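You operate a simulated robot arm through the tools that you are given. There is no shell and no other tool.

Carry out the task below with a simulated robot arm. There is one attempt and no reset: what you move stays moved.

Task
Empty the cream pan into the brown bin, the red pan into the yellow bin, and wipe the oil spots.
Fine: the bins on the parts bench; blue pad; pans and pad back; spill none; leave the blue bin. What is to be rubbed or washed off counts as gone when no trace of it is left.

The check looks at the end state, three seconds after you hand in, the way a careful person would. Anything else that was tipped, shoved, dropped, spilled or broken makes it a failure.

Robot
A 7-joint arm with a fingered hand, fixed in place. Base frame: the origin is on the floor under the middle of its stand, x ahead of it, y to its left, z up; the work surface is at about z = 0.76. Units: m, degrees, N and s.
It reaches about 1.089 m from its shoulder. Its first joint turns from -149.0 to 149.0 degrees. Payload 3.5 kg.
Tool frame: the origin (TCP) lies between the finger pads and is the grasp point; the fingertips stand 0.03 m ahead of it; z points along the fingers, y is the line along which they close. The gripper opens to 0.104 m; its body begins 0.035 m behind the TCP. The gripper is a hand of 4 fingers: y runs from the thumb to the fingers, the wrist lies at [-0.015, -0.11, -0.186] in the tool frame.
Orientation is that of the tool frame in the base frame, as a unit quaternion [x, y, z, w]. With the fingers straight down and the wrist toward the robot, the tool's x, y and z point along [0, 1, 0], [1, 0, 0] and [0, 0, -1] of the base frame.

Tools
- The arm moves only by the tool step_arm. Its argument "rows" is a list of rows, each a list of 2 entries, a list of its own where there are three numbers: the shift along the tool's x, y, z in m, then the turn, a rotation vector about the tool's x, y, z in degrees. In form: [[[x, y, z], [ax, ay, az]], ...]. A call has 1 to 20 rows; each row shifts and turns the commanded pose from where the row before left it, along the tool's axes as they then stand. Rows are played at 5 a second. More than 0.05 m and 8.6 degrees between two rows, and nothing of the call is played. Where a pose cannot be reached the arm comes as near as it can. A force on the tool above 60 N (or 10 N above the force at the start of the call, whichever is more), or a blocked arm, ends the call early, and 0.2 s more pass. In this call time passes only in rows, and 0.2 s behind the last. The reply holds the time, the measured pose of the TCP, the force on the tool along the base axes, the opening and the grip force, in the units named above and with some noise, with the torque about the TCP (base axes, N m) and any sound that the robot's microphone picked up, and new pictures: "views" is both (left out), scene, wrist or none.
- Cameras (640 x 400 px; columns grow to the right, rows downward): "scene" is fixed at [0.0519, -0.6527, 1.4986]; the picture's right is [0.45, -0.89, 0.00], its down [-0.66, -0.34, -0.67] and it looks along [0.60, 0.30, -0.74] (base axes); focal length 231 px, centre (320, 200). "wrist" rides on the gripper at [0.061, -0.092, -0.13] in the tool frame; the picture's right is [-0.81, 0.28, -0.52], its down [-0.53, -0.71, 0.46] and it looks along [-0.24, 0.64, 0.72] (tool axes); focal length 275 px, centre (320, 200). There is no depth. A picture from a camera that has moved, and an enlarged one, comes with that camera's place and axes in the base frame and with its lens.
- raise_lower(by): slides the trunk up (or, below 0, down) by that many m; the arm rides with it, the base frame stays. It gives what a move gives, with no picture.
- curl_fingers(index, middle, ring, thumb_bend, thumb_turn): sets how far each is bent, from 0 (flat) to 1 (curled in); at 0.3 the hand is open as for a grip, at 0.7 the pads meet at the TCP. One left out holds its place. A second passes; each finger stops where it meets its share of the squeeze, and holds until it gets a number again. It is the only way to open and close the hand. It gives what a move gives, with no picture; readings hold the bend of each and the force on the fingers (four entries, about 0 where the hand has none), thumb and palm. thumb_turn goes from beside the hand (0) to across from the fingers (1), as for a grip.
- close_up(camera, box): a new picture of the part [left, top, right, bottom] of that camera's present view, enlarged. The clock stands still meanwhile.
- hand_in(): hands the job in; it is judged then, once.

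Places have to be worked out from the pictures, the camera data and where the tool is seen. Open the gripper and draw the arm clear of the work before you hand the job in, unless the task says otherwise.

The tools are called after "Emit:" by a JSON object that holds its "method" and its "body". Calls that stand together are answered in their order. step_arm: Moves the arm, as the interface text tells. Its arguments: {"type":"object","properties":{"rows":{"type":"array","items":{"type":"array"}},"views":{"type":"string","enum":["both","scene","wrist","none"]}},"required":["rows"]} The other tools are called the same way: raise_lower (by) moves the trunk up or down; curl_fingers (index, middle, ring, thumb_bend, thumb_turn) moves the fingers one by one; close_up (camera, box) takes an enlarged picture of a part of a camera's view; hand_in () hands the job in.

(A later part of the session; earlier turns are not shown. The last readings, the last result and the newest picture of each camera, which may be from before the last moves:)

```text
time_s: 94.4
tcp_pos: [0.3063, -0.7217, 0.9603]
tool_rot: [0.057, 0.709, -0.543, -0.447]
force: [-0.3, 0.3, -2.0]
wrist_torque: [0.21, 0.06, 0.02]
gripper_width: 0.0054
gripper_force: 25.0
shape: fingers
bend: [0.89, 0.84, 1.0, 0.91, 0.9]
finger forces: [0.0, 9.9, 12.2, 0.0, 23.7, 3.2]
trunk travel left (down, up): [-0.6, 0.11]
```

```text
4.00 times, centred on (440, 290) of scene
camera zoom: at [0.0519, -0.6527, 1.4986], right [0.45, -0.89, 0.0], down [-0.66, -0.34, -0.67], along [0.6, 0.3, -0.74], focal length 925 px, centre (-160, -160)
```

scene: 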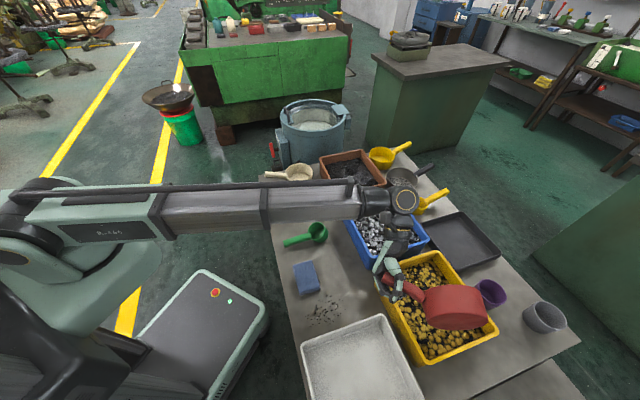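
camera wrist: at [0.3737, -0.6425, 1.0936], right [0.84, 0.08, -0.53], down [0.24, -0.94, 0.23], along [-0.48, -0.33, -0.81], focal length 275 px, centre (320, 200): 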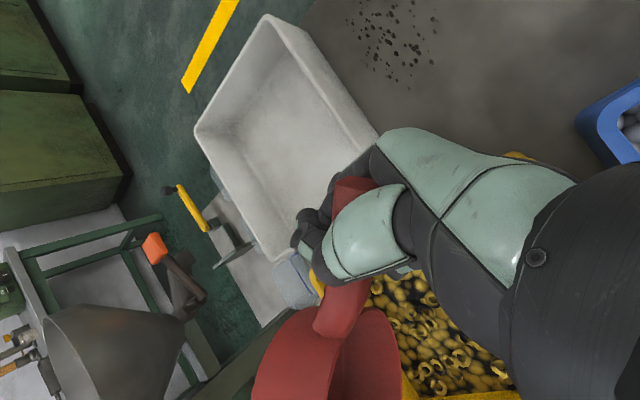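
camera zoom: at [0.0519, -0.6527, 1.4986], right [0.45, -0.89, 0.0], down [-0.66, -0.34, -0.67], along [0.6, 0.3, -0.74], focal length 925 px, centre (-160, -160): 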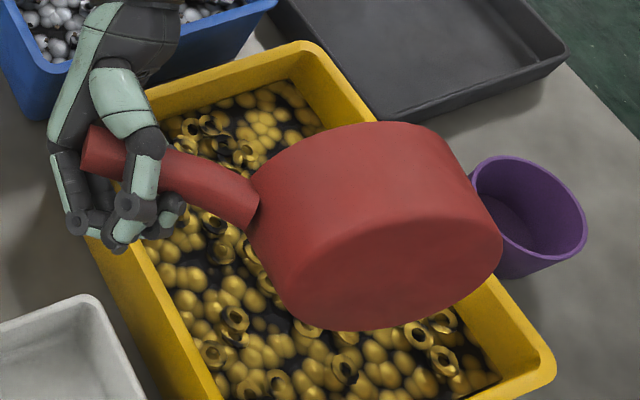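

Load unchanged at the pan's own weight, so it is empty. I lift 3 cm and roll it back upright.

Emit:
{"method": "step_arm", "body": {"rows": [[[0.0172, -0.0246, -0.0004], [0, 0, 0]], [[0, 0, 0], [-6.08, -4.28, 2.52]], [[0, 0, 0], [-6.08, -4.28, 2.52]], [[0, 0, 0], [-6.08, -4.28, 2.52]], [[0, 0, 0], [-6.08, -4.28, 2.52]], [[0, 0, 0], [-6.08, -4.28, 2.52]], [[0, 0, 0], [-6.08, -4.28, 2.52]], [[0, 0, 0], [-6.08, -4.28, 2.52]], [[0, 0, 0], [-6.08, -4.28, 2.52]], [[0, 0, 0], [-6.08, -4.28, 2.52]], [[0, 0, 0], [-6.08, -4.28, 2.52]], [[0, 0, 0], [-6.08, -4.28, 2.52]], [[0, 0, 0], [-6.08, -4.28, 2.52]], [[0, 0, 0], [-6.08, -4.28, 2.52]]]}}

Emit:
{"method": "close_up", "body": {"camera": "scene", "box": [360, 220, 520, 320]}}

```text
time_s: 97.4
tcp_pos: [0.3064, -0.7234, 0.9916]
tool_rot: [0.251, 0.948, -0.049, 0.19]
force: [-0.3, 0.4, -2.7]
wrist_torque: [0.18, 0.1, 0.02]
gripper_width: 0.0057
gripper_force: 27.0
shape: fingers
bend: [0.89, 0.84, 1.0, 0.92, 0.9]
finger forces: [0.0, 10.8, 9.9, 0.1, 25.7, 7.3]
trunk travel left (down, up): [-0.6, 0.11]
camera wrist: at [0.1671, -0.75, 1.0862], right [0.61, -0.03, 0.79], down [0.23, -0.95, -0.22], along [0.76, 0.31, -0.57], focal length 275 px, centre (320, 200)
```

scene: 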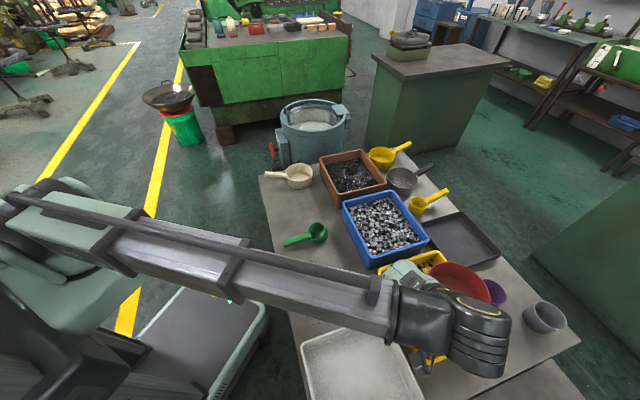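
wrist: 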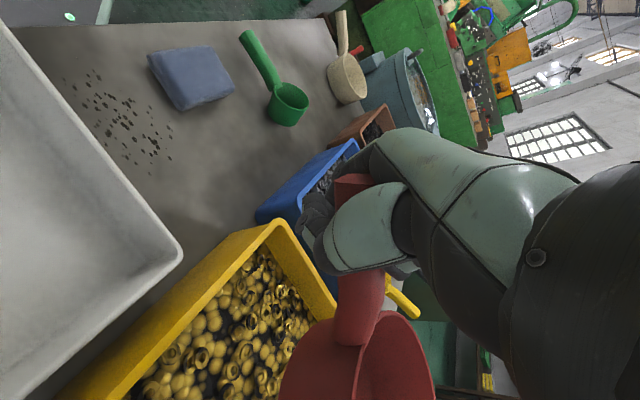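

```text
4.00 times, centred on (440, 270) of scene
camera zoom: at [0.0519, -0.6527, 1.4986], right [0.45, -0.89, 0.0], down [-0.66, -0.34, -0.67], along [0.6, 0.3, -0.74], focal length 925 px, centre (-160, -80)
```

zoom: 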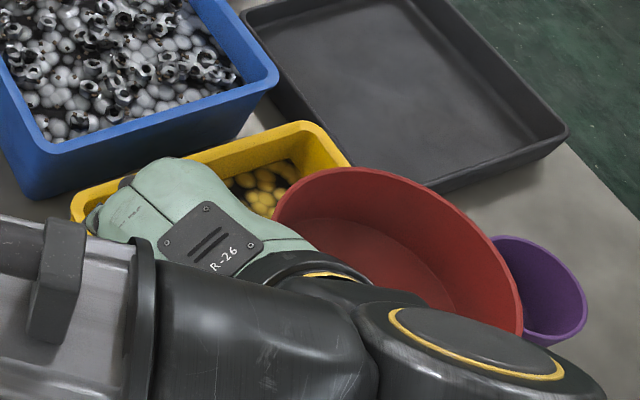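

The pan is upright again and visibly empty. I carry it back toward its original place at the same height.

Emit:
{"method": "step_arm", "body": {"rows": [[[0.0023, 0.0215, -0.0009], [0, 0, 0]], [[0.00465, 0.043, -0.0018], [0, 0, 0]], [[0.00465, 0.043, -0.0018], [0, 0, 0]], [[0.00465, 0.043, -0.0018], [0, 0, 0]], [[0.00465, 0.043, -0.0018], [0, 0, 0]], [[0.00465, 0.043, -0.0018], [0, 0, 0]], [[0.00465, 0.043, -0.0018], [0, 0, 0]], [[0.00465, 0.043, -0.0018], [0, 0, 0]], [[0.00465, 0.043, -0.0018], [0, 0, 0]], [[0.00465, 0.043, -0.0018], [0, 0, 0]], [[0.00465, 0.043, -0.0018], [0, 0, 0]], [[0.00465, 0.043, -0.0018], [0, 0, 0]], [[0.0023, 0.0215, -0.0009], [0, 0, 0]], [[0, 0, 0], [-1.92, 0, -4.61]]]}}

Emit:
{"method": "close_up", "body": {"camera": "scene", "box": [250, 140, 410, 240]}}

```text
time_s: 100.4
tcp_pos: [0.5125, -0.2443, 0.9893]
tool_rot: [0.21, 0.958, -0.04, 0.192]
force: [-0.6, 0.2, -2.4]
wrist_torque: [0.18, 0.05, 0.01]
gripper_width: 0.0059
gripper_force: 26.4
shape: fingers
bend: [0.89, 0.84, 1.0, 0.92, 0.9]
finger forces: [0.0, 10.8, 9.7, 0.1, 25.1, 7.4]
trunk travel left (down, up): [-0.6, 0.11]
camera wrist: at [0.3759, -0.2825, 1.0848], right [0.61, 0.02, 0.79], down [0.31, -0.93, -0.22], along [0.73, 0.38, -0.57], focal length 275 px, centre (320, 200)
```

scene: 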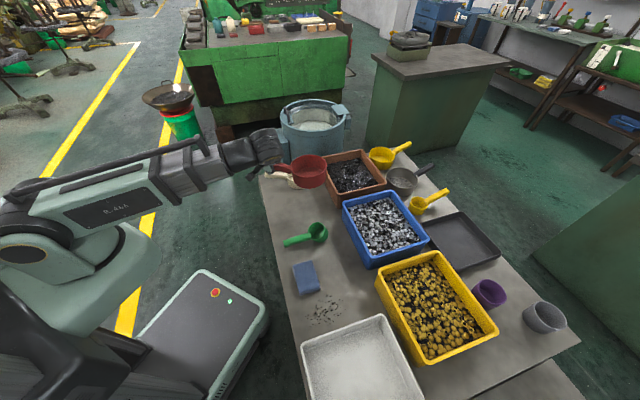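
wrist: 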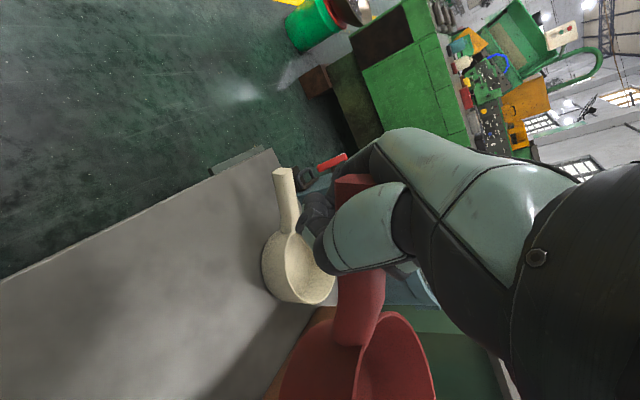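

```text
4.00 times, centred on (330, 190) of scene
camera zoom: at [0.0519, -0.6527, 1.4986], right [0.45, -0.89, 0.0], down [-0.66, -0.34, -0.67], along [0.6, 0.3, -0.74], focal length 925 px, centre (280, 240)
```

zoom: 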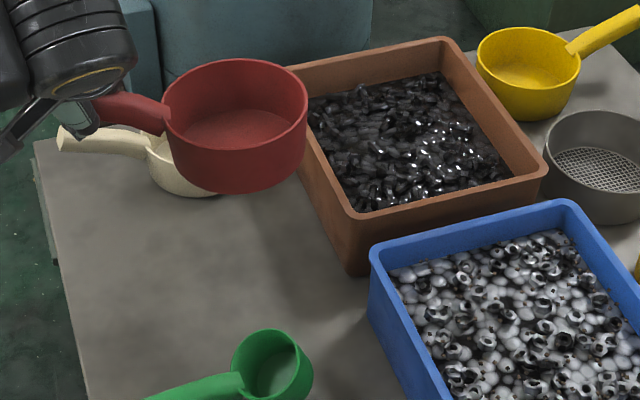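

The pan's heading in the hand is about -54°, so I yaw 9.5° more to match the original 135° handle direction, and lower to just above the table.

Emit:
{"method": "step_arm", "body": {"rows": [[[0, 0, 0], [-1.84, 0, -4.38]], [[0, 0, 0], [-1.84, 0, -4.38]], [[0.0107, 0, 0.0257], [0, 0, 0]], [[0.0107, 0, 0.0257], [0, 0, 0]], [[0.0107, 0, 0.0257], [0, 0, 0]], [[0.0107, 0, 0.0257], [0, 0, 0]]]}}

Emit:
{"method": "close_up", "body": {"camera": "scene", "box": [250, 140, 410, 240]}}

```text
time_s: 101.8
tcp_pos: [0.5119, -0.2447, 0.8769]
tool_rot: [0.13, 0.972, -0.026, 0.193]
force: [-0.6, -0.1, -1.0]
wrist_torque: [0.13, 0.13, 0.0]
gripper_width: 0.0057
gripper_force: 26.7
shape: fingers
bend: [0.89, 0.84, 1.0, 0.92, 0.9]
finger forces: [0.0, 10.8, 10.0, 0.0, 25.1, 7.5]
trunk travel left (down, up): [-0.6, 0.11]
camera wrist: at [0.3839, -0.3051, 0.9723], right [0.6, 0.12, 0.79], down [0.46, -0.86, -0.22], along [0.66, 0.49, -0.57], focal length 275 px, centre (320, 200)
```

scene: 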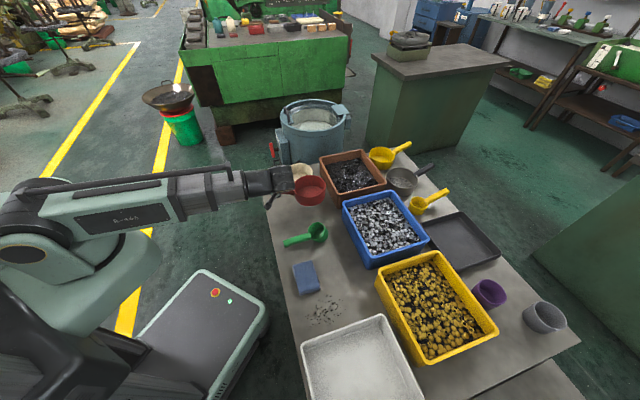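
wrist: 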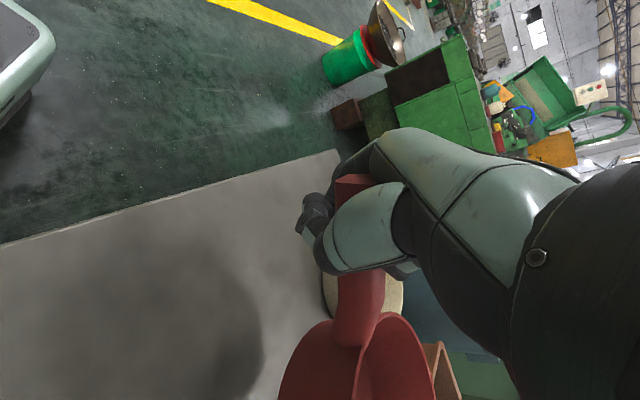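

```text
4.00 times, centred on (330, 190) of scene
camera zoom: at [0.0519, -0.6527, 1.4986], right [0.45, -0.89, 0.0], down [-0.66, -0.34, -0.67], along [0.6, 0.3, -0.74], focal length 925 px, centre (280, 240)
```

zoom: 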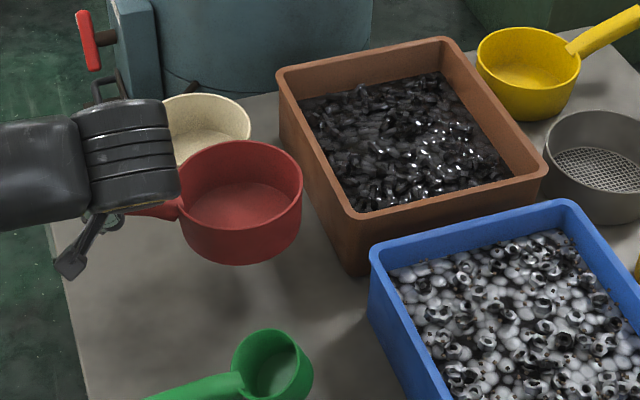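

Nearly there; about 1 cm too far in x. I correct that while lowering 4 cm, then creep down to touch.

Emit:
{"method": "step_arm", "body": {"rows": [[[0.0118, -0.0028, 0.0168], [0, 0, 0]], [[0.0118, -0.0028, 0.0168], [0, 0, 0]], [[0.0019, 0, 0.0046], [0, 0, 0]], [[0.0019, 0, 0.0046], [0, 0, 0]]], "views": "none"}}

Emit:
{"method": "close_up", "body": {"camera": "scene", "box": [250, 140, 410, 240]}}

```text
time_s: 102.8
tcp_pos: [0.5012, -0.2468, 0.8273]
tool_rot: [0.13, 0.972, -0.025, 0.195]
force: [1.7, 0.6, -2.1]
wrist_torque: [0.19, 0.11, 0.0]
gripper_width: 0.0058
gripper_force: 26.8
shape: fingers
bend: [0.89, 0.84, 1.0, 0.92, 0.9]
finger forces: [0.0, 10.9, 10.0, 0.1, 25.1, 7.5]
trunk travel left (down, up): [-0.6, 0.11]
```

```text
4.00 times, centred on (330, 190) of scene
camera zoom: at [0.0519, -0.6527, 1.4986], right [0.45, -0.89, 0.0], down [-0.66, -0.34, -0.67], along [0.6, 0.3, -0.74], focal length 925 px, centre (280, 240)
```

zoom: 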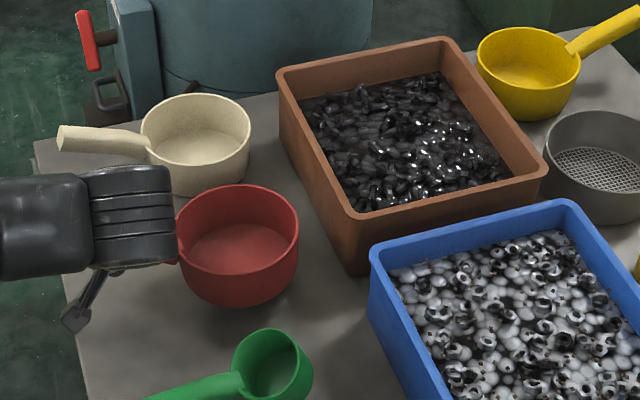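

The rim is within a pixel of its original place, about 6 mm still in the air. I lower the last bit.

Emit:
{"method": "step_arm", "body": {"rows": [[[0.0012, 0, 0.0028], [0, 0, 0]], [[0.0012, 0, 0.0028], [0, 0, 0]]], "views": "none"}}

Emit:
{"method": "close_up", "body": {"camera": "scene", "box": [250, 140, 410, 240]}}

```text
time_s: 103.4
tcp_pos: [0.4997, -0.2458, 0.8203]
tool_rot: [0.13, 0.972, -0.025, 0.195]
force: [0.1, -0.5, -1.3]
wrist_torque: [0.17, 0.11, -0.01]
gripper_width: 0.0061
gripper_force: 26.7
shape: fingers
bend: [0.89, 0.84, 1.0, 0.92, 0.9]
finger forces: [0.0, 10.8, 10.0, 0.0, 25.1, 7.5]
trunk travel left (down, up): [-0.6, 0.11]
```

```text
4.00 times, centred on (330, 190) of scene
camera zoom: at [0.0519, -0.6527, 1.4986], right [0.45, -0.89, 0.0], down [-0.66, -0.34, -0.67], along [0.6, 0.3, -0.74], focal length 925 px, centre (280, 240)
```

zoom: 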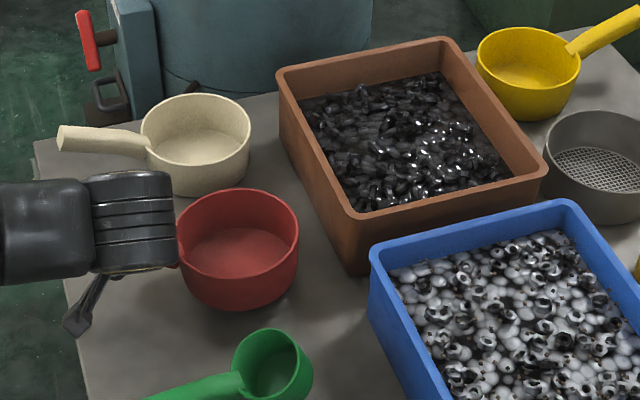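

Rim position matches the original now. I lower 3 mm more to feel contact.

Emit:
{"method": "step_arm", "body": {"rows": [[[0.0008, 0, 0.002], [0, 0, 0]], [[0.0008, 0, 0.002], [0, 0, 0]], [[0.0008, 0, 0.002], [0, 0, 0]]], "views": "none"}}

Emit:
{"method": "close_up", "body": {"camera": "scene", "box": [255, 175, 335, 225]}}

```text
time_s: 104.2
tcp_pos: [0.5007, -0.2472, 0.8149]
tool_rot: [0.13, 0.972, -0.025, 0.194]
force: [0.1, 0.1, -2.4]
wrist_torque: [0.15, 0.11, -0.05]
gripper_width: 0.0057
gripper_force: 27.0
shape: fingers
bend: [0.89, 0.84, 1.0, 0.92, 0.9]
finger forces: [0.0, 10.9, 10.0, 0.0, 25.2, 7.5]
trunk travel left (down, up): [-0.6, 0.11]
```

```text
8.00 times, centred on (295, 200) of scene
camera zoom: at [0.0519, -0.6527, 1.4986], right [0.45, -0.89, 0.0], down [-0.66, -0.34, -0.67], along [0.6, 0.3, -0.74], focal length 1849 px, centre (520, 200)
```

zoom: 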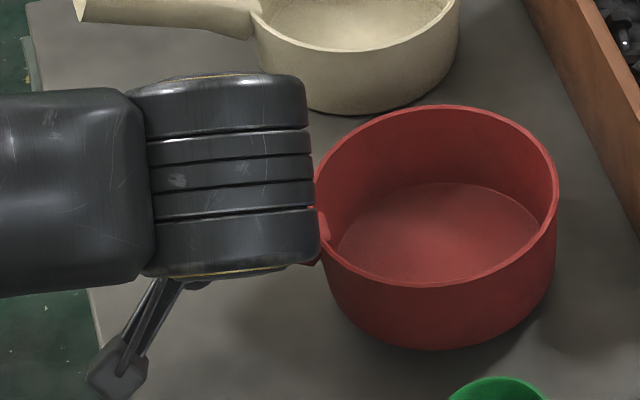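

Still carrying its weight. I continue in 3 mm steps until the load drops.

Emit:
{"method": "step_arm", "body": {"rows": [[[0.0012, 0, 0.0028], [0, 0, 0]], [[0.0012, 0, 0.0028], [0, 0, 0]]], "views": "none"}}

Emit:
{"method": "close_up", "body": {"camera": "scene", "box": [255, 175, 335, 225]}}

```text
time_s: 104.8
tcp_pos: [0.5015, -0.2472, 0.8103]
tool_rot: [0.13, 0.972, -0.025, 0.194]
force: [0.5, -0.2, -1.9]
wrist_torque: [0.17, 0.1, -0.02]
gripper_width: 0.0058
gripper_force: 26.8
shape: fingers
bend: [0.89, 0.84, 1.0, 0.92, 0.9]
finger forces: [0.0, 10.9, 10.0, 0.0, 25.0, 7.5]
trunk travel left (down, up): [-0.6, 0.11]
```

```text
8.00 times, centred on (295, 200) of scene
camera zoom: at [0.0519, -0.6527, 1.4986], right [0.45, -0.89, 0.0], down [-0.66, -0.34, -0.67], along [0.6, 0.3, -0.74], focal length 1849 px, centre (520, 200)
```

zoom: 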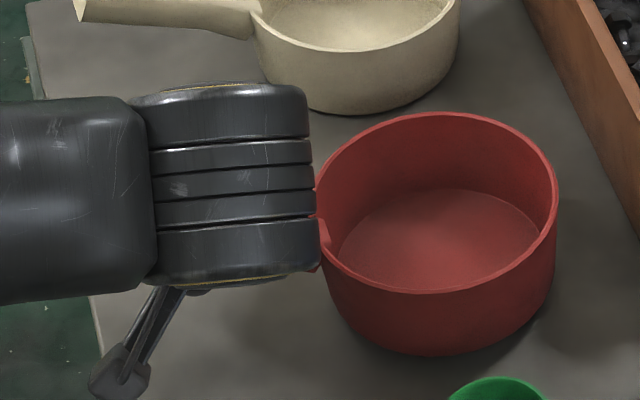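

Not touching yet. I go on in small steps, watching the force.

Emit:
{"method": "step_arm", "body": {"rows": [[[0.0012, 0, 0.0028], [0, 0, 0]], [[0.0012, 0, 0.0028], [0, 0, 0]], [[0.0012, 0, 0.0028], [0, 0, 0]]], "views": "none"}}

Emit:
{"method": "close_up", "body": {"camera": "scene", "box": [255, 175, 335, 225]}}

```text
time_s: 105.6
tcp_pos: [0.5014, -0.2473, 0.8006]
tool_rot: [0.129, 0.972, -0.024, 0.195]
force: [-1.0, 0.6, 3.7]
wrist_torque: [-0.09, -0.09, 0.04]
gripper_width: 0.0058
gripper_force: 25.7
shape: fingers
bend: [0.89, 0.84, 1.0, 0.92, 0.9]
finger forces: [0.0, 8.5, 12.5, 0.0, 24.5, 5.2]
trunk travel left (down, up): [-0.6, 0.11]
```

```text
8.00 times, centred on (295, 200) of scene
camera zoom: at [0.0519, -0.6527, 1.4986], right [0.45, -0.89, 0.0], down [-0.66, -0.34, -0.67], along [0.6, 0.3, -0.74], focal length 1849 px, centre (520, 200)
```

zoom: 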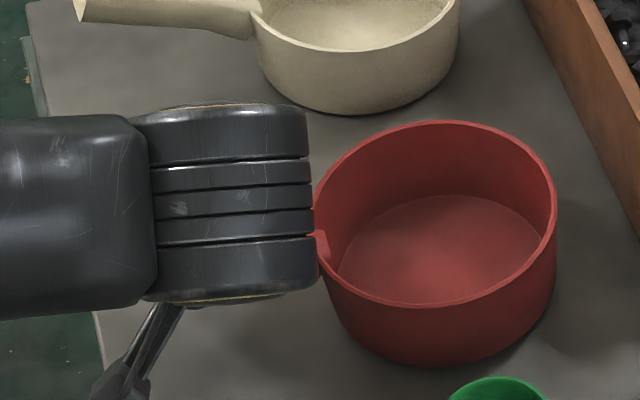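

Contact at the handle-side edge of the pan's bottom. The pan is about 1.6 cm too close to the camera, so I lift 3 mm, shift it, set it down and then release.

Emit:
{"method": "step_arm", "body": {"rows": [[[-0.0014, 0, -0.0037], [0, 0, 0]], [[-0.0056, 0.0055, 0.0023], [0, 0, 0]], [[-0.0056, 0.0055, 0.0023], [0, 0, 0]], [[0.0012, 0, 0.003], [0, 0, 0]]], "views": "none"}}

Emit:
{"method": "curl_fingers", "body": {"index": 0.6, "middle": 0.6, "ring": 0.6, "thumb_bend": 0.58}}

Emit:
{"method": "close_up", "body": {"camera": "scene", "box": [255, 175, 335, 225]}}

Emit:
{"method": "close_up", "body": {"camera": "wrist", "box": [160, 150, 400, 300]}}

```text
time_s: 106.6
tcp_pos: [0.5155, -0.2395, 0.8019]
tool_rot: [0.13, 0.972, -0.025, 0.194]
force: [-0.2, 0.9, 1.0]
wrist_torque: [0.07, 0.04, 0.01]
gripper_width: 0.0058
gripper_force: 26.6
shape: fingers
bend: [0.89, 0.84, 1.0, 0.92, 0.9]
finger forces: [0.1, 9.6, 11.6, 0.1, 25.1, 6.2]
trunk travel left (down, up): [-0.6, 0.11]
```

```text
time_s: 107.6
tcp_pos: [0.5162, -0.24, 0.8019]
tool_rot: [0.13, 0.972, -0.025, 0.195]
force: [0.4, 0.8, -0.2]
wrist_torque: [-0.01, -0.01, 0.02]
gripper_width: 0.0296
gripper_force: 0.0
shape: fingers
bend: [0.6, 0.6, 0.6, 0.57, 0.97]
finger forces: [0.1, 0.0, 0.1, 0.1, 0.0, 0.1]
trunk travel left (down, up): [-0.6, 0.11]
```

```text
8.00 times, centred on (295, 200) of scene
camera zoom: at [0.0519, -0.6527, 1.4986], right [0.45, -0.89, 0.0], down [-0.66, -0.34, -0.67], along [0.6, 0.3, -0.74], focal length 1849 px, centre (520, 200)
```

zoom: 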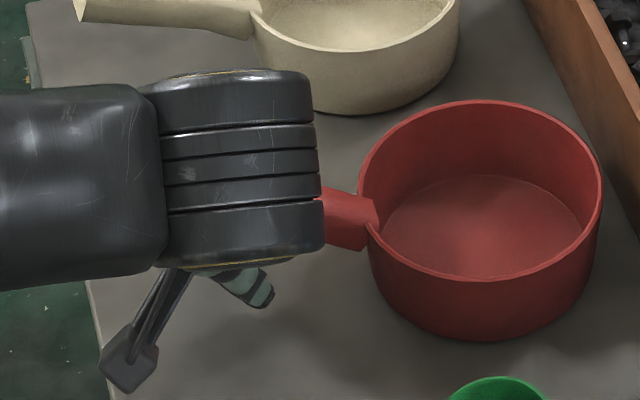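

```text
2.67 times, centred on (280, 225) of wrist
camera zoom: at [0.387, -0.3004, 0.8972], right [0.6, 0.12, 0.79], down [0.46, -0.86, -0.22], along [0.66, 0.49, -0.57], focal length 734 px, centre (427, 133)
```

zoom: 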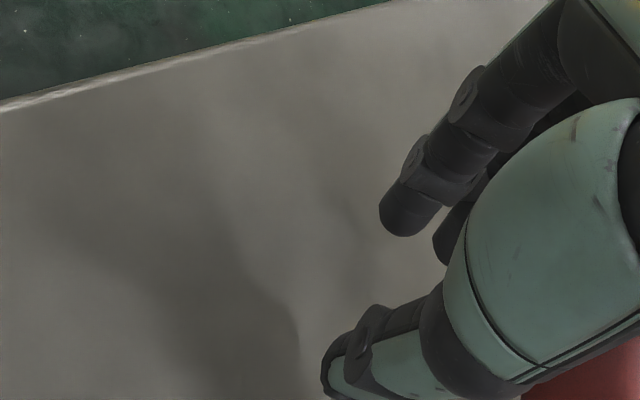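

On release the pan slid forward about 2 cm. I open the hand fully and withdraw upward to see where the handle is.

Emit:
{"method": "curl_fingers", "body": {"index": 0.3, "middle": 0.3, "ring": 0.3, "thumb_bend": 0.3}}

Emit:
{"method": "close_up", "body": {"camera": "wrist", "box": [200, 150, 440, 300]}}

Emit:
{"method": "close_up", "body": {"camera": "scene", "box": [255, 175, 335, 225]}}

```text
time_s: 108.6
tcp_pos: [0.5151, -0.2404, 0.8016]
tool_rot: [0.13, 0.972, -0.025, 0.195]
force: [0.3, -0.2, -0.1]
wrist_torque: [0.02, 0.03, -0.01]
gripper_width: 0.1026
gripper_force: 0.0
shape: fingers
bend: [0.3, 0.3, 0.3, 0.3, 0.97]
finger forces: [0.0, 0.0, 0.1, 0.0, 0.0, 0.1]
trunk travel left (down, up): [-0.6, 0.11]
```

```text
2.67 times, centred on (320, 225) of wrist
camera zoom: at [0.387, -0.3003, 0.8973], right [0.6, 0.12, 0.79], down [0.46, -0.86, -0.22], along [0.66, 0.49, -0.57], focal length 734 px, centre (320, 133)
```

zoom: 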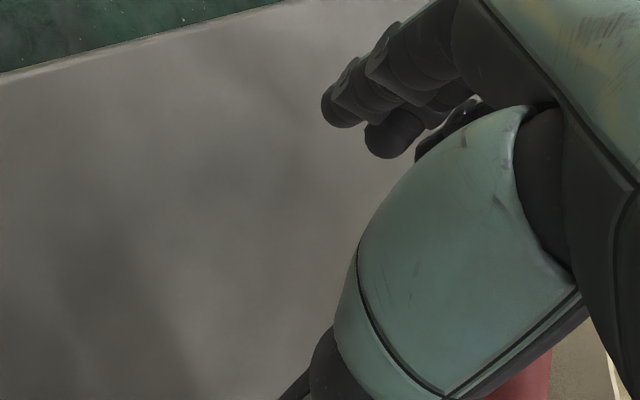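

```text
8.00 times, centred on (295, 200) of scene
camera zoom: at [0.0519, -0.6527, 1.4986], right [0.45, -0.89, 0.0], down [-0.66, -0.34, -0.67], along [0.6, 0.3, -0.74], focal length 1849 px, centre (520, 200)
```

zoom: 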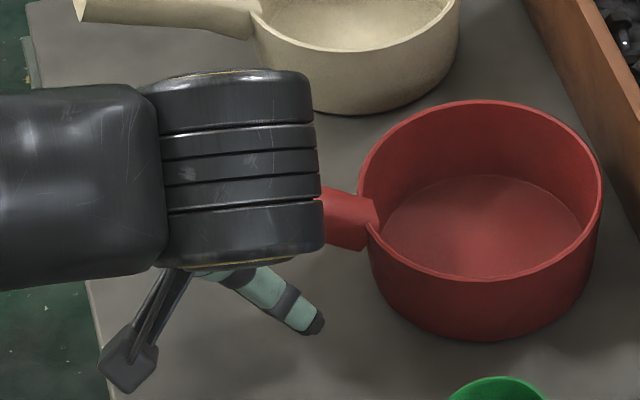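

The fingers are open around/behind the handle; I withdraw along the tool axis slowly.

Emit:
{"method": "step_arm", "body": {"rows": [[[0, 0, -0.02], [0, 0, 0]], [[0, 0, -0.03], [0, 0, 0]], [[0, 0, -0.04], [0, 0, 0]], [[0, 0, -0.04], [0, 0, 0]], [[0, 0, -0.03], [0, 0, 0]]]}}

Emit:
{"method": "close_up", "body": {"camera": "scene", "box": [255, 175, 335, 225]}}

Emit:
{"method": "close_up", "body": {"camera": "scene", "box": [250, 150, 410, 250]}}

```text
time_s: 109.8
tcp_pos: [0.4545, -0.2238, 0.9517]
tool_rot: [0.129, 0.972, -0.025, 0.194]
force: [-0.7, 0.2, 0.5]
wrist_torque: [-0.02, 0.03, 0.02]
gripper_width: 0.1028
gripper_force: 0.1
shape: fingers
bend: [0.3, 0.3, 0.3, 0.3, 0.97]
finger forces: [0.0, 0.0, 0.0, 0.1, 0.0, 0.0]
trunk travel left (down, up): [-0.6, 0.11]
camera wrist: at [0.3269, -0.2842, 1.0479], right [0.6, 0.12, 0.79], down [0.46, -0.86, -0.22], along [0.66, 0.49, -0.57], focal length 275 px, centre (320, 200)
```

scene: 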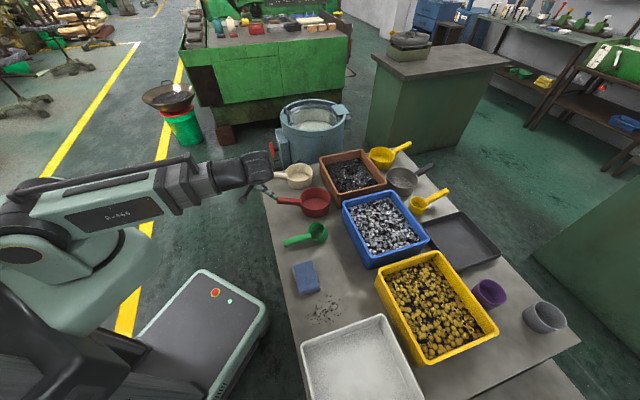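
wrist: 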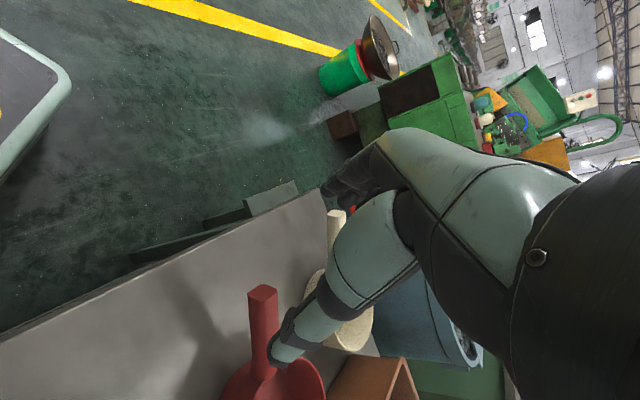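

```text
8.00 times, centred on (295, 200) of scene
camera zoom: at [0.0519, -0.6527, 1.4986], right [0.45, -0.89, 0.0], down [-0.66, -0.34, -0.67], along [0.6, 0.3, -0.74], focal length 1849 px, centre (520, 200)
```

zoom: 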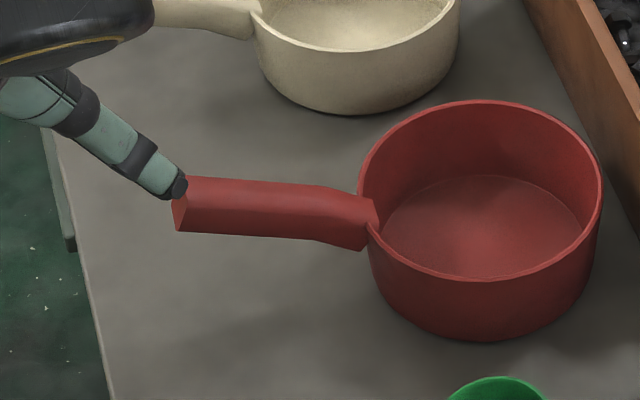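

```text
4.00 times, centred on (330, 200) of scene
camera zoom: at [0.0519, -0.6527, 1.4986], right [0.45, -0.89, 0.0], down [-0.66, -0.34, -0.67], along [0.6, 0.3, -0.74], focal length 925 px, centre (280, 200)
```

zoom: 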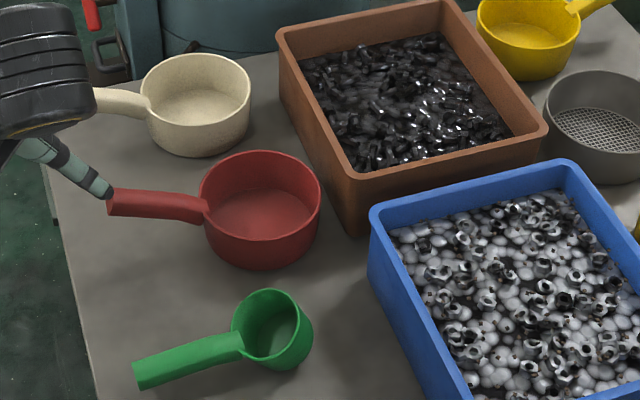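

The red pan stands empty on the table, about 2 cm right of its original spot with 3° heading error. I'll do the same light-cage correction: first approach its handle.

Emit:
{"method": "step_arm", "body": {"rows": [[[-0.0155, -0.0124, 0.01], [0, 0, 0]], [[-0.0155, -0.0124, 0.02], [0, 0, 0]], [[0, 0, 0.03], [0, 0, 0]], [[0, 0, 0.03], [0, 0, 0]]]}}

Emit:
{"method": "close_up", "body": {"camera": "wrist", "box": [200, 150, 440, 300]}}

```text
time_s: 110.8
tcp_pos: [0.51, -0.2663, 0.8766]
tool_rot: [0.13, 0.972, -0.025, 0.194]
force: [0.2, -0.5, 0.4]
wrist_torque: [0.04, 0.01, -0.02]
gripper_width: 0.103
gripper_force: 0.2
shape: fingers
bend: [0.3, 0.3, 0.3, 0.3, 0.97]
finger forces: [0.0, 0.0, 0.1, 0.0, 0.0, 0.0]
trunk travel left (down, up): [-0.6, 0.11]
camera wrist: at [0.3818, -0.3264, 0.9731], right [0.6, 0.12, 0.79], down [0.46, -0.86, -0.22], along [0.66, 0.49, -0.57], focal length 275 px, centre (320, 200)
```

scene: 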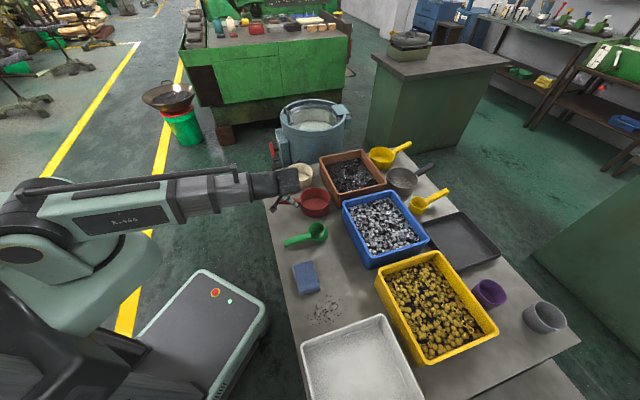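
wrist: 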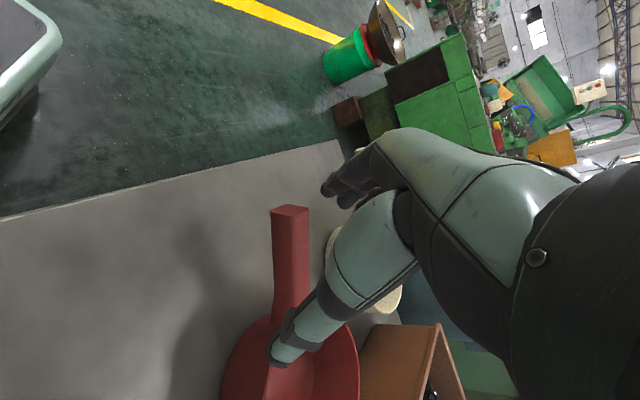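

```text
2.67 times, centred on (320, 225) of wrist
camera zoom: at [0.3818, -0.3264, 0.9731], right [0.6, 0.12, 0.79], down [0.46, -0.86, -0.22], along [0.66, 0.49, -0.57], focal length 734 px, centre (320, 133)
```

zoom: 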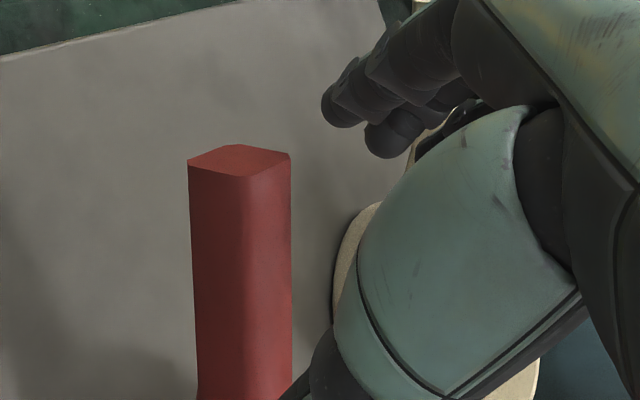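

The handle axis passes in line 4.8 cm ahead. I advance and close to the light cage.

Emit:
{"method": "step_arm", "body": {"rows": [[[0.001, 0, 0.025], [0, 0, 0]], [[0.001, 0, 0.022], [0, 0, 0]]], "views": "none"}}

Emit:
{"method": "curl_fingers", "body": {"index": 0.66, "middle": 0.66, "ring": 0.66, "thumb_bend": 0.63}}

Emit:
{"method": "close_up", "body": {"camera": "scene", "box": [255, 175, 335, 225]}}

```text
time_s: 111.4
tcp_pos: [0.5263, -0.2698, 0.8331]
tool_rot: [0.13, 0.972, -0.025, 0.195]
force: [-0.4, 0.5, -0.2]
wrist_torque: [-0.03, 0.02, -0.03]
gripper_width: 0.1031
gripper_force: 0.1
shape: fingers
bend: [0.3, 0.3, 0.3, 0.3, 0.97]
finger forces: [0.0, 0.0, 0.0, 0.0, 0.0, 0.1]
trunk travel left (down, up): [-0.6, 0.11]
```

```text
time_s: 112.4
tcp_pos: [0.526, -0.2689, 0.8352]
tool_rot: [0.131, 0.972, -0.025, 0.194]
force: [-0.9, 0.3, -0.1]
wrist_torque: [0.01, 0.01, -0.05]
gripper_width: 0.0202
gripper_force: 1.5
shape: fingers
bend: [0.65, 0.66, 0.66, 0.6, 0.97]
finger forces: [1.7, 0.0, 0.0, 0.0, 1.9, 0.1]
trunk travel left (down, up): [-0.6, 0.11]
```

```text
8.00 times, centred on (295, 200) of scene
camera zoom: at [0.0519, -0.6527, 1.4986], right [0.45, -0.89, 0.0], down [-0.66, -0.34, -0.67], along [0.6, 0.3, -0.74], focal length 1849 px, centre (520, 200)
```

zoom: 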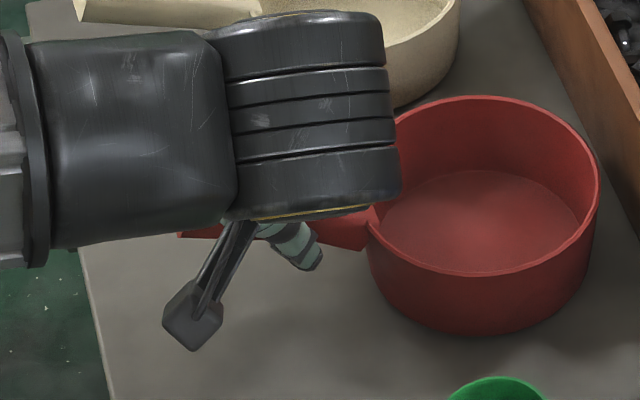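

Light contact. I tighten a bit to about 8 N for a controlled slide, as worked for the cream pan.

Emit:
{"method": "curl_fingers", "body": {"index": 0.74, "middle": 0.74, "ring": 0.74, "thumb_bend": 0.68}}

Emit:
{"method": "close_up", "body": {"camera": "scene", "box": [255, 175, 335, 225]}}

Emit:
{"method": "close_up", "body": {"camera": "wrist", "box": [200, 150, 440, 300]}}

```text
time_s: 113.4
tcp_pos: [0.5256, -0.2691, 0.8341]
tool_rot: [0.13, 0.972, -0.026, 0.195]
force: [-0.6, -0.2, 0.0]
wrist_torque: [-0.02, 0.03, -0.05]
gripper_width: 0.0076
gripper_force: 6.8
shape: fingers
bend: [0.74, 0.73, 0.74, 0.63, 0.96]
finger forces: [3.8, 3.8, 0.1, 0.1, 6.2, 0.0]
trunk travel left (down, up): [-0.6, 0.11]
```

```text
8.00 times, centred on (295, 200) of scene
camera zoom: at [0.0519, -0.6527, 1.4986], right [0.45, -0.89, 0.0], down [-0.66, -0.34, -0.67], along [0.6, 0.3, -0.74], focal length 1849 px, centre (520, 200)
```

zoom: 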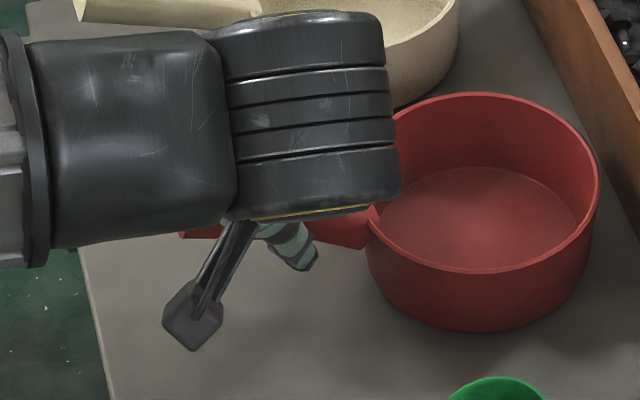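

```text
2.67 times, centred on (320, 225) of wrist
camera zoom: at [0.3977, -0.329, 0.9294], right [0.6, 0.12, 0.79], down [0.46, -0.86, -0.22], along [0.66, 0.49, -0.57], focal length 734 px, centre (320, 133)
```

zoom: 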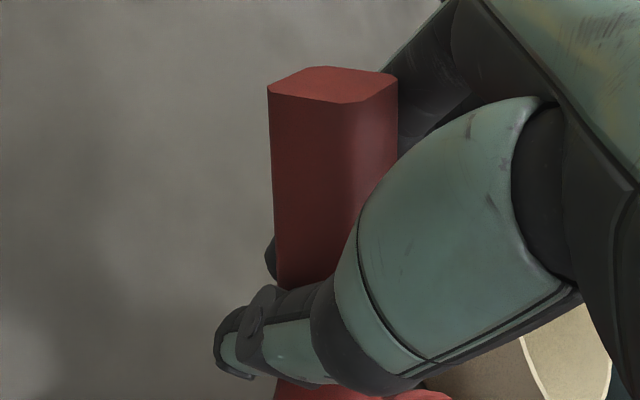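

Closing brought the handle to its original heading (135°). Only a 2 cm translation remains; I slide it there.

Emit:
{"method": "step_arm", "body": {"rows": [[[0.0071, 0.007, -0.003], [0, 0, 0]], [[0.0071, 0.007, -0.003], [0, 0, 0]]], "views": "none"}}

Emit:
{"method": "close_up", "body": {"camera": "scene", "box": [255, 175, 335, 225]}}

```text
time_s: 114.0
tcp_pos: [0.5143, -0.2508, 0.8342]
tool_rot: [0.13, 0.972, -0.025, 0.195]
force: [1.0, 0.5, 0.0]
wrist_torque: [-0.03, 0.05, -0.05]
gripper_width: 0.0069
gripper_force: 6.9
shape: fingers
bend: [0.74, 0.73, 0.74, 0.63, 0.96]
finger forces: [3.4, 3.9, 0.0, 0.0, 5.9, 0.0]
trunk travel left (down, up): [-0.6, 0.11]
```

```text
8.00 times, centred on (295, 200) of scene
camera zoom: at [0.0519, -0.6527, 1.4986], right [0.45, -0.89, 0.0], down [-0.66, -0.34, -0.67], along [0.6, 0.3, -0.74], focal length 1849 px, centre (520, 200)
```

zoom: 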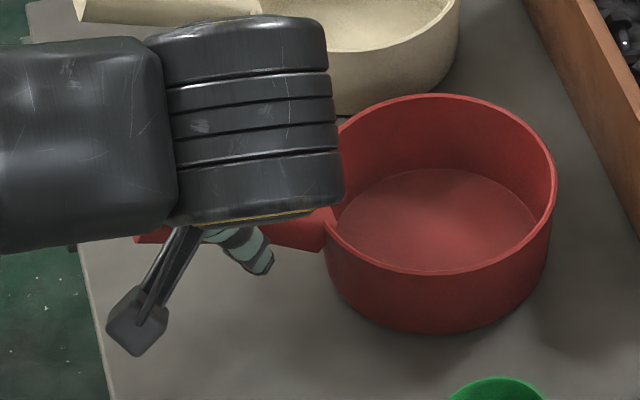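

The rim matches the original (right edge 557 vs 558, top 94 vs 96). I open the hand and retreat.

Emit:
{"method": "curl_fingers", "body": {"index": 0.3, "middle": 0.3, "ring": 0.3, "thumb_bend": 0.3}}

Emit:
{"method": "step_arm", "body": {"rows": [[[0, 0, -0.03], [0, 0, 0]], [[0, 0, -0.04], [0, 0, 0]], [[0, 0, -0.04], [0, 0, 0]], [[0, 0, -0.04], [0, 0, 0]]]}}

Emit:
{"method": "close_up", "body": {"camera": "scene", "box": [250, 140, 410, 240]}}

Emit:
{"method": "close_up", "body": {"camera": "scene", "box": [265, 205, 361, 265]}}

```text
time_s: 115.0
tcp_pos: [0.5143, -0.2509, 0.8343]
tool_rot: [0.13, 0.972, -0.025, 0.194]
force: [0.7, -0.5, -0.6]
wrist_torque: [0.02, 0.01, 0.01]
gripper_width: 0.1025
gripper_force: 0.0
shape: fingers
bend: [0.3, 0.3, 0.3, 0.3, 0.97]
finger forces: [0.0, 0.0, 0.1, 0.0, 0.0, 0.1]
trunk travel left (down, up): [-0.6, 0.11]
```

```text
time_s: 116.0
tcp_pos: [0.4592, -0.2364, 0.9729]
tool_rot: [0.13, 0.972, -0.025, 0.194]
force: [-0.2, -0.6, 0.2]
wrist_torque: [-0.01, -0.03, 0.0]
gripper_width: 0.1028
gripper_force: 0.1
shape: fingers
bend: [0.3, 0.3, 0.3, 0.3, 0.97]
finger forces: [0.0, 0.0, 0.1, 0.0, 0.0, 0.1]
trunk travel left (down, up): [-0.6, 0.11]
camera wrist: at [0.3304, -0.2964, 1.0676], right [0.6, 0.12, 0.79], down [0.46, -0.86, -0.22], along [0.66, 0.49, -0.57], focal length 275 px, centre (320, 200)
```

scene: 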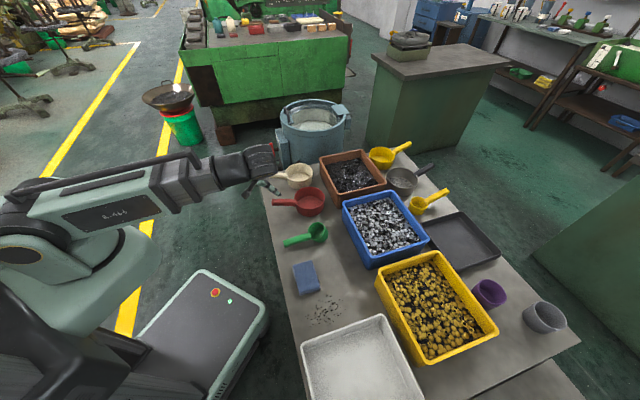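
wrist: 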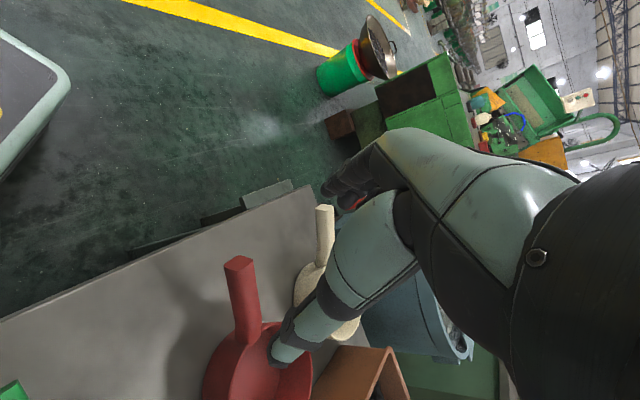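

```text
4.00 times, centred on (330, 190) of scene
camera zoom: at [0.0519, -0.6527, 1.4986], right [0.45, -0.89, 0.0], down [-0.66, -0.34, -0.67], along [0.6, 0.3, -0.74], focal length 925 px, centre (280, 240)
```

zoom: 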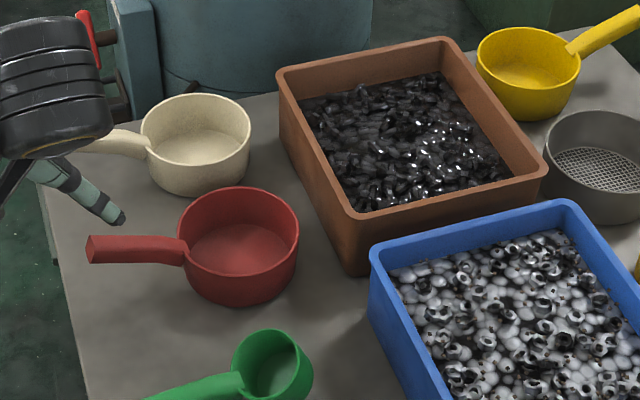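

```text
6.67 times, centred on (313, 235) of scene
camera zoom: at [0.0519, -0.6527, 1.4986], right [0.45, -0.89, 0.0], down [-0.66, -0.34, -0.67], along [0.6, 0.3, -0.74], focal length 1541 px, centre (367, -33)
```

zoom: 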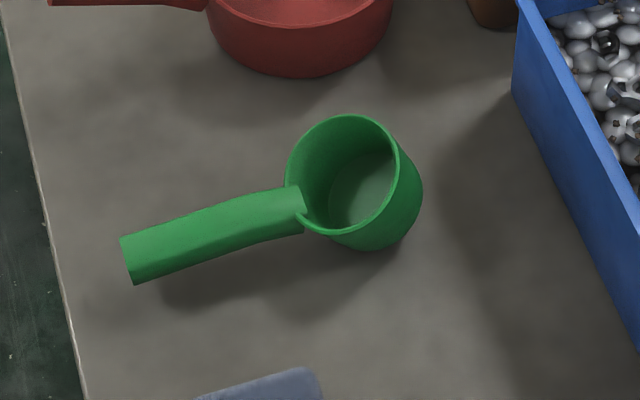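

The red pan is back on its original spot. The green scoop, however, was pushed and looks tipped onto its handle, so I must restore it. I move over it to look from the wrist camera.

Emit:
{"method": "step_arm", "body": {"rows": [[[0.0037, -0.0387, -0.0042], [0, 0, 0]], [[0.0037, -0.0387, -0.0042], [0, 0, 0]], [[0.0037, -0.0387, -0.0042], [0, 0, 0]], [[0.0037, -0.0387, -0.0042], [0, 0, 0]]]}}

Emit:
{"method": "close_up", "body": {"camera": "wrist", "box": [140, 220, 380, 370]}}

Emit:
{"method": "close_up", "body": {"camera": "scene", "box": [275, 210, 355, 260]}}

```text
time_s: 117.0
tcp_pos: [0.3991, -0.3814, 0.9803]
tool_rot: [0.129, 0.972, -0.026, 0.195]
force: [-0.7, 0.4, -0.6]
wrist_torque: [-0.01, 0.0, 0.0]
gripper_width: 0.1029
gripper_force: 0.1
shape: fingers
bend: [0.3, 0.3, 0.3, 0.3, 0.97]
finger forces: [0.0, 0.1, 0.1, 0.0, 0.1, 0.1]
trunk travel left (down, up): [-0.6, 0.11]
camera wrist: at [0.2709, -0.441, 1.0773], right [0.6, 0.12, 0.79], down [0.46, -0.86, -0.22], along [0.65, 0.49, -0.57], focal length 275 px, centre (320, 200)
```

scene: 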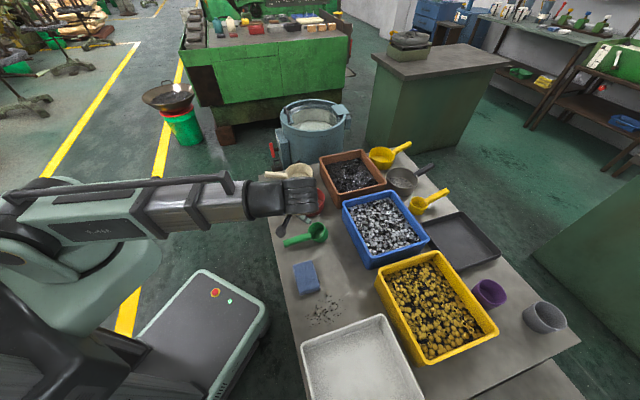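
wrist: 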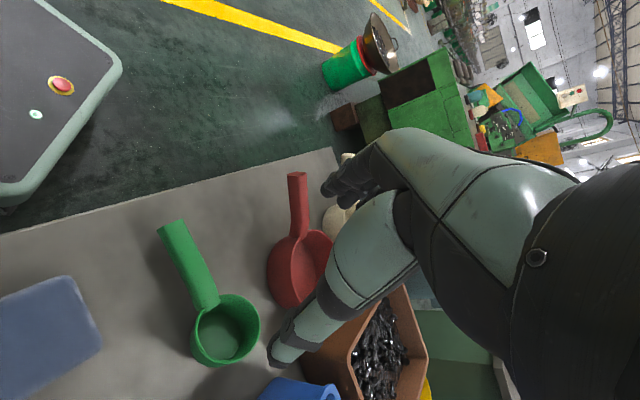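

```text
2.67 times, centred on (260, 295) of wrist
camera zoom: at [0.2709, -0.441, 1.0773], right [0.6, 0.12, 0.79], down [0.46, -0.86, -0.22], along [0.65, 0.49, -0.57], focal length 734 px, centre (480, -53)
```

zoom: 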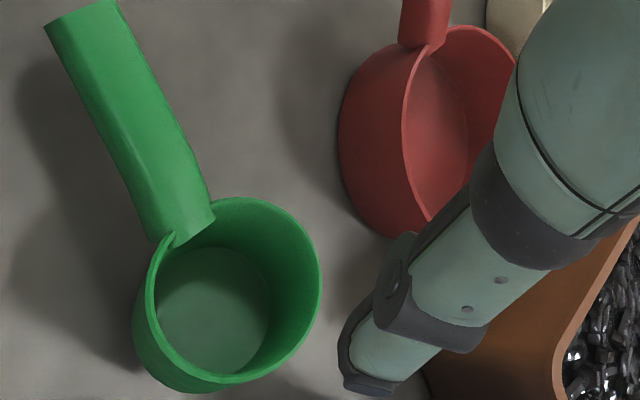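

```text
8.00 times, centred on (315, 235) of scene
camera zoom: at [0.0519, -0.6527, 1.4986], right [0.45, -0.89, 0.0], down [-0.66, -0.34, -0.67], along [0.6, 0.3, -0.74], focal length 1849 px, centre (360, -80)
```

zoom: 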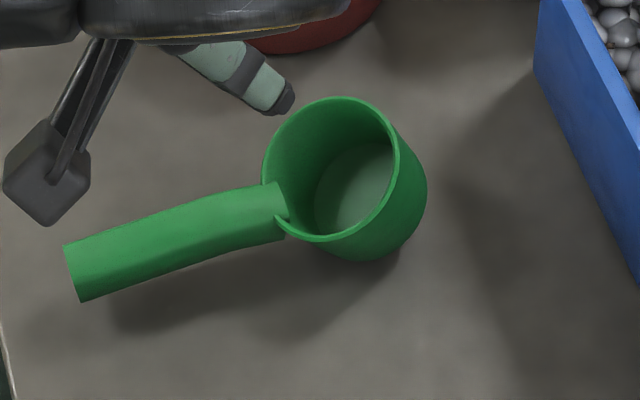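

The scoop is tipped about 30° onto its handle end: rim centre about (0.466,-0.427,0.81), handle end about (0.385,-0.338,0.775). I'll grip its handle from above with straight-down fingers, raise and level it, and put it back. First I come to a point 7 cm above.

Emit:
{"method": "step_arm", "body": {"rows": [[[0, 0, 0], [0, 7.6, 0]], [[0, 0, 0], [0, 7.6, 0]], [[0, 0, 0], [0, 7.5, 0]], [[-0.0087, 0.0057, 0.035], [0, 0, 0]], [[-0.0086, 0.0056, 0.035], [0, 0, 0]], [[0, 0, 0.03], [0, 0, 0]]]}}

Emit:
{"method": "close_up", "body": {"camera": "wrist", "box": [160, 200, 400, 350]}}

Emit:
{"method": "close_up", "body": {"camera": "scene", "box": [265, 200, 361, 260]}}

```text
time_s: 118.4
tcp_pos: [0.4256, -0.3687, 0.8667]
tool_rot: [0.131, 0.991, 0.001, -0.001]
force: [0.0, -0.2, 0.0]
wrist_torque: [0.0, 0.0, -0.02]
gripper_width: 0.1031
gripper_force: 0.0
shape: fingers
bend: [0.3, 0.3, 0.3, 0.3, 0.97]
finger forces: [0.0, 0.0, 0.0, 0.1, 0.1, 0.0]
out of reach, approached as far as the arm can: row 3
trunk travel left (down, up): [-0.6, 0.11]
camera wrist: at [0.342, -0.4416, 0.9947], right [0.85, 0.05, 0.52], down [0.33, -0.83, -0.46], along [0.4, 0.56, -0.72], focal length 275 px, centre (320, 200)
```

scene: 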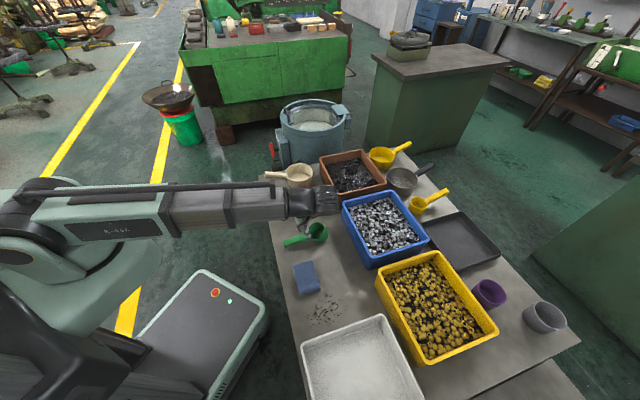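
wrist: 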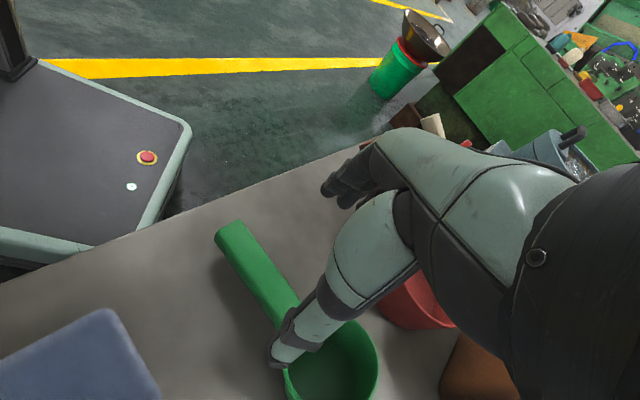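

```text
2.67 times, centred on (280, 275) of wrist
camera zoom: at [0.342, -0.4416, 0.9947], right [0.85, 0.05, 0.52], down [0.33, -0.83, -0.46], along [0.4, 0.56, -0.72], focal length 734 px, centre (427, 0)
```

zoom: 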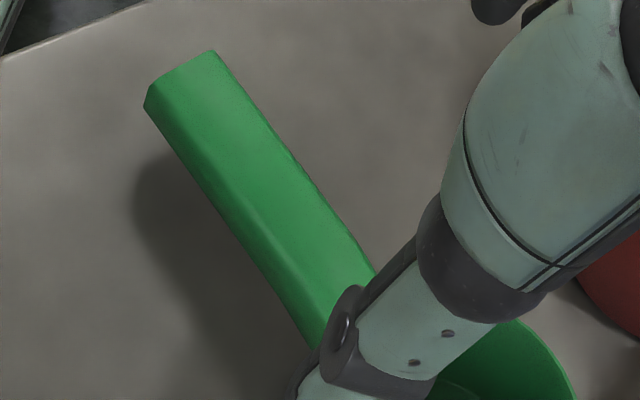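

```text
6.67 times, centred on (313, 230) of scene
camera zoom: at [0.0519, -0.6527, 1.4986], right [0.45, -0.89, 0.0], down [-0.66, -0.34, -0.67], along [0.6, 0.3, -0.74], focal length 1541 px, centre (367, 0)
```

zoom: 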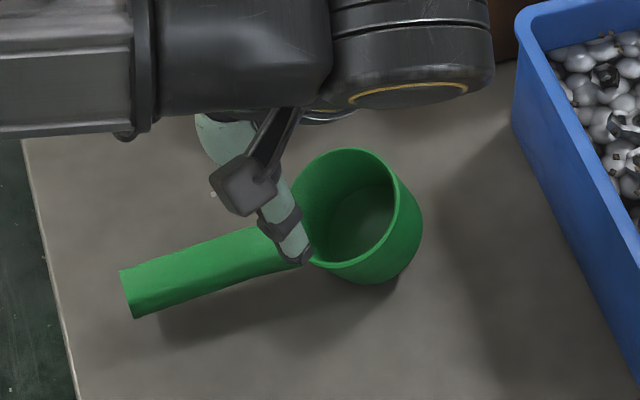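

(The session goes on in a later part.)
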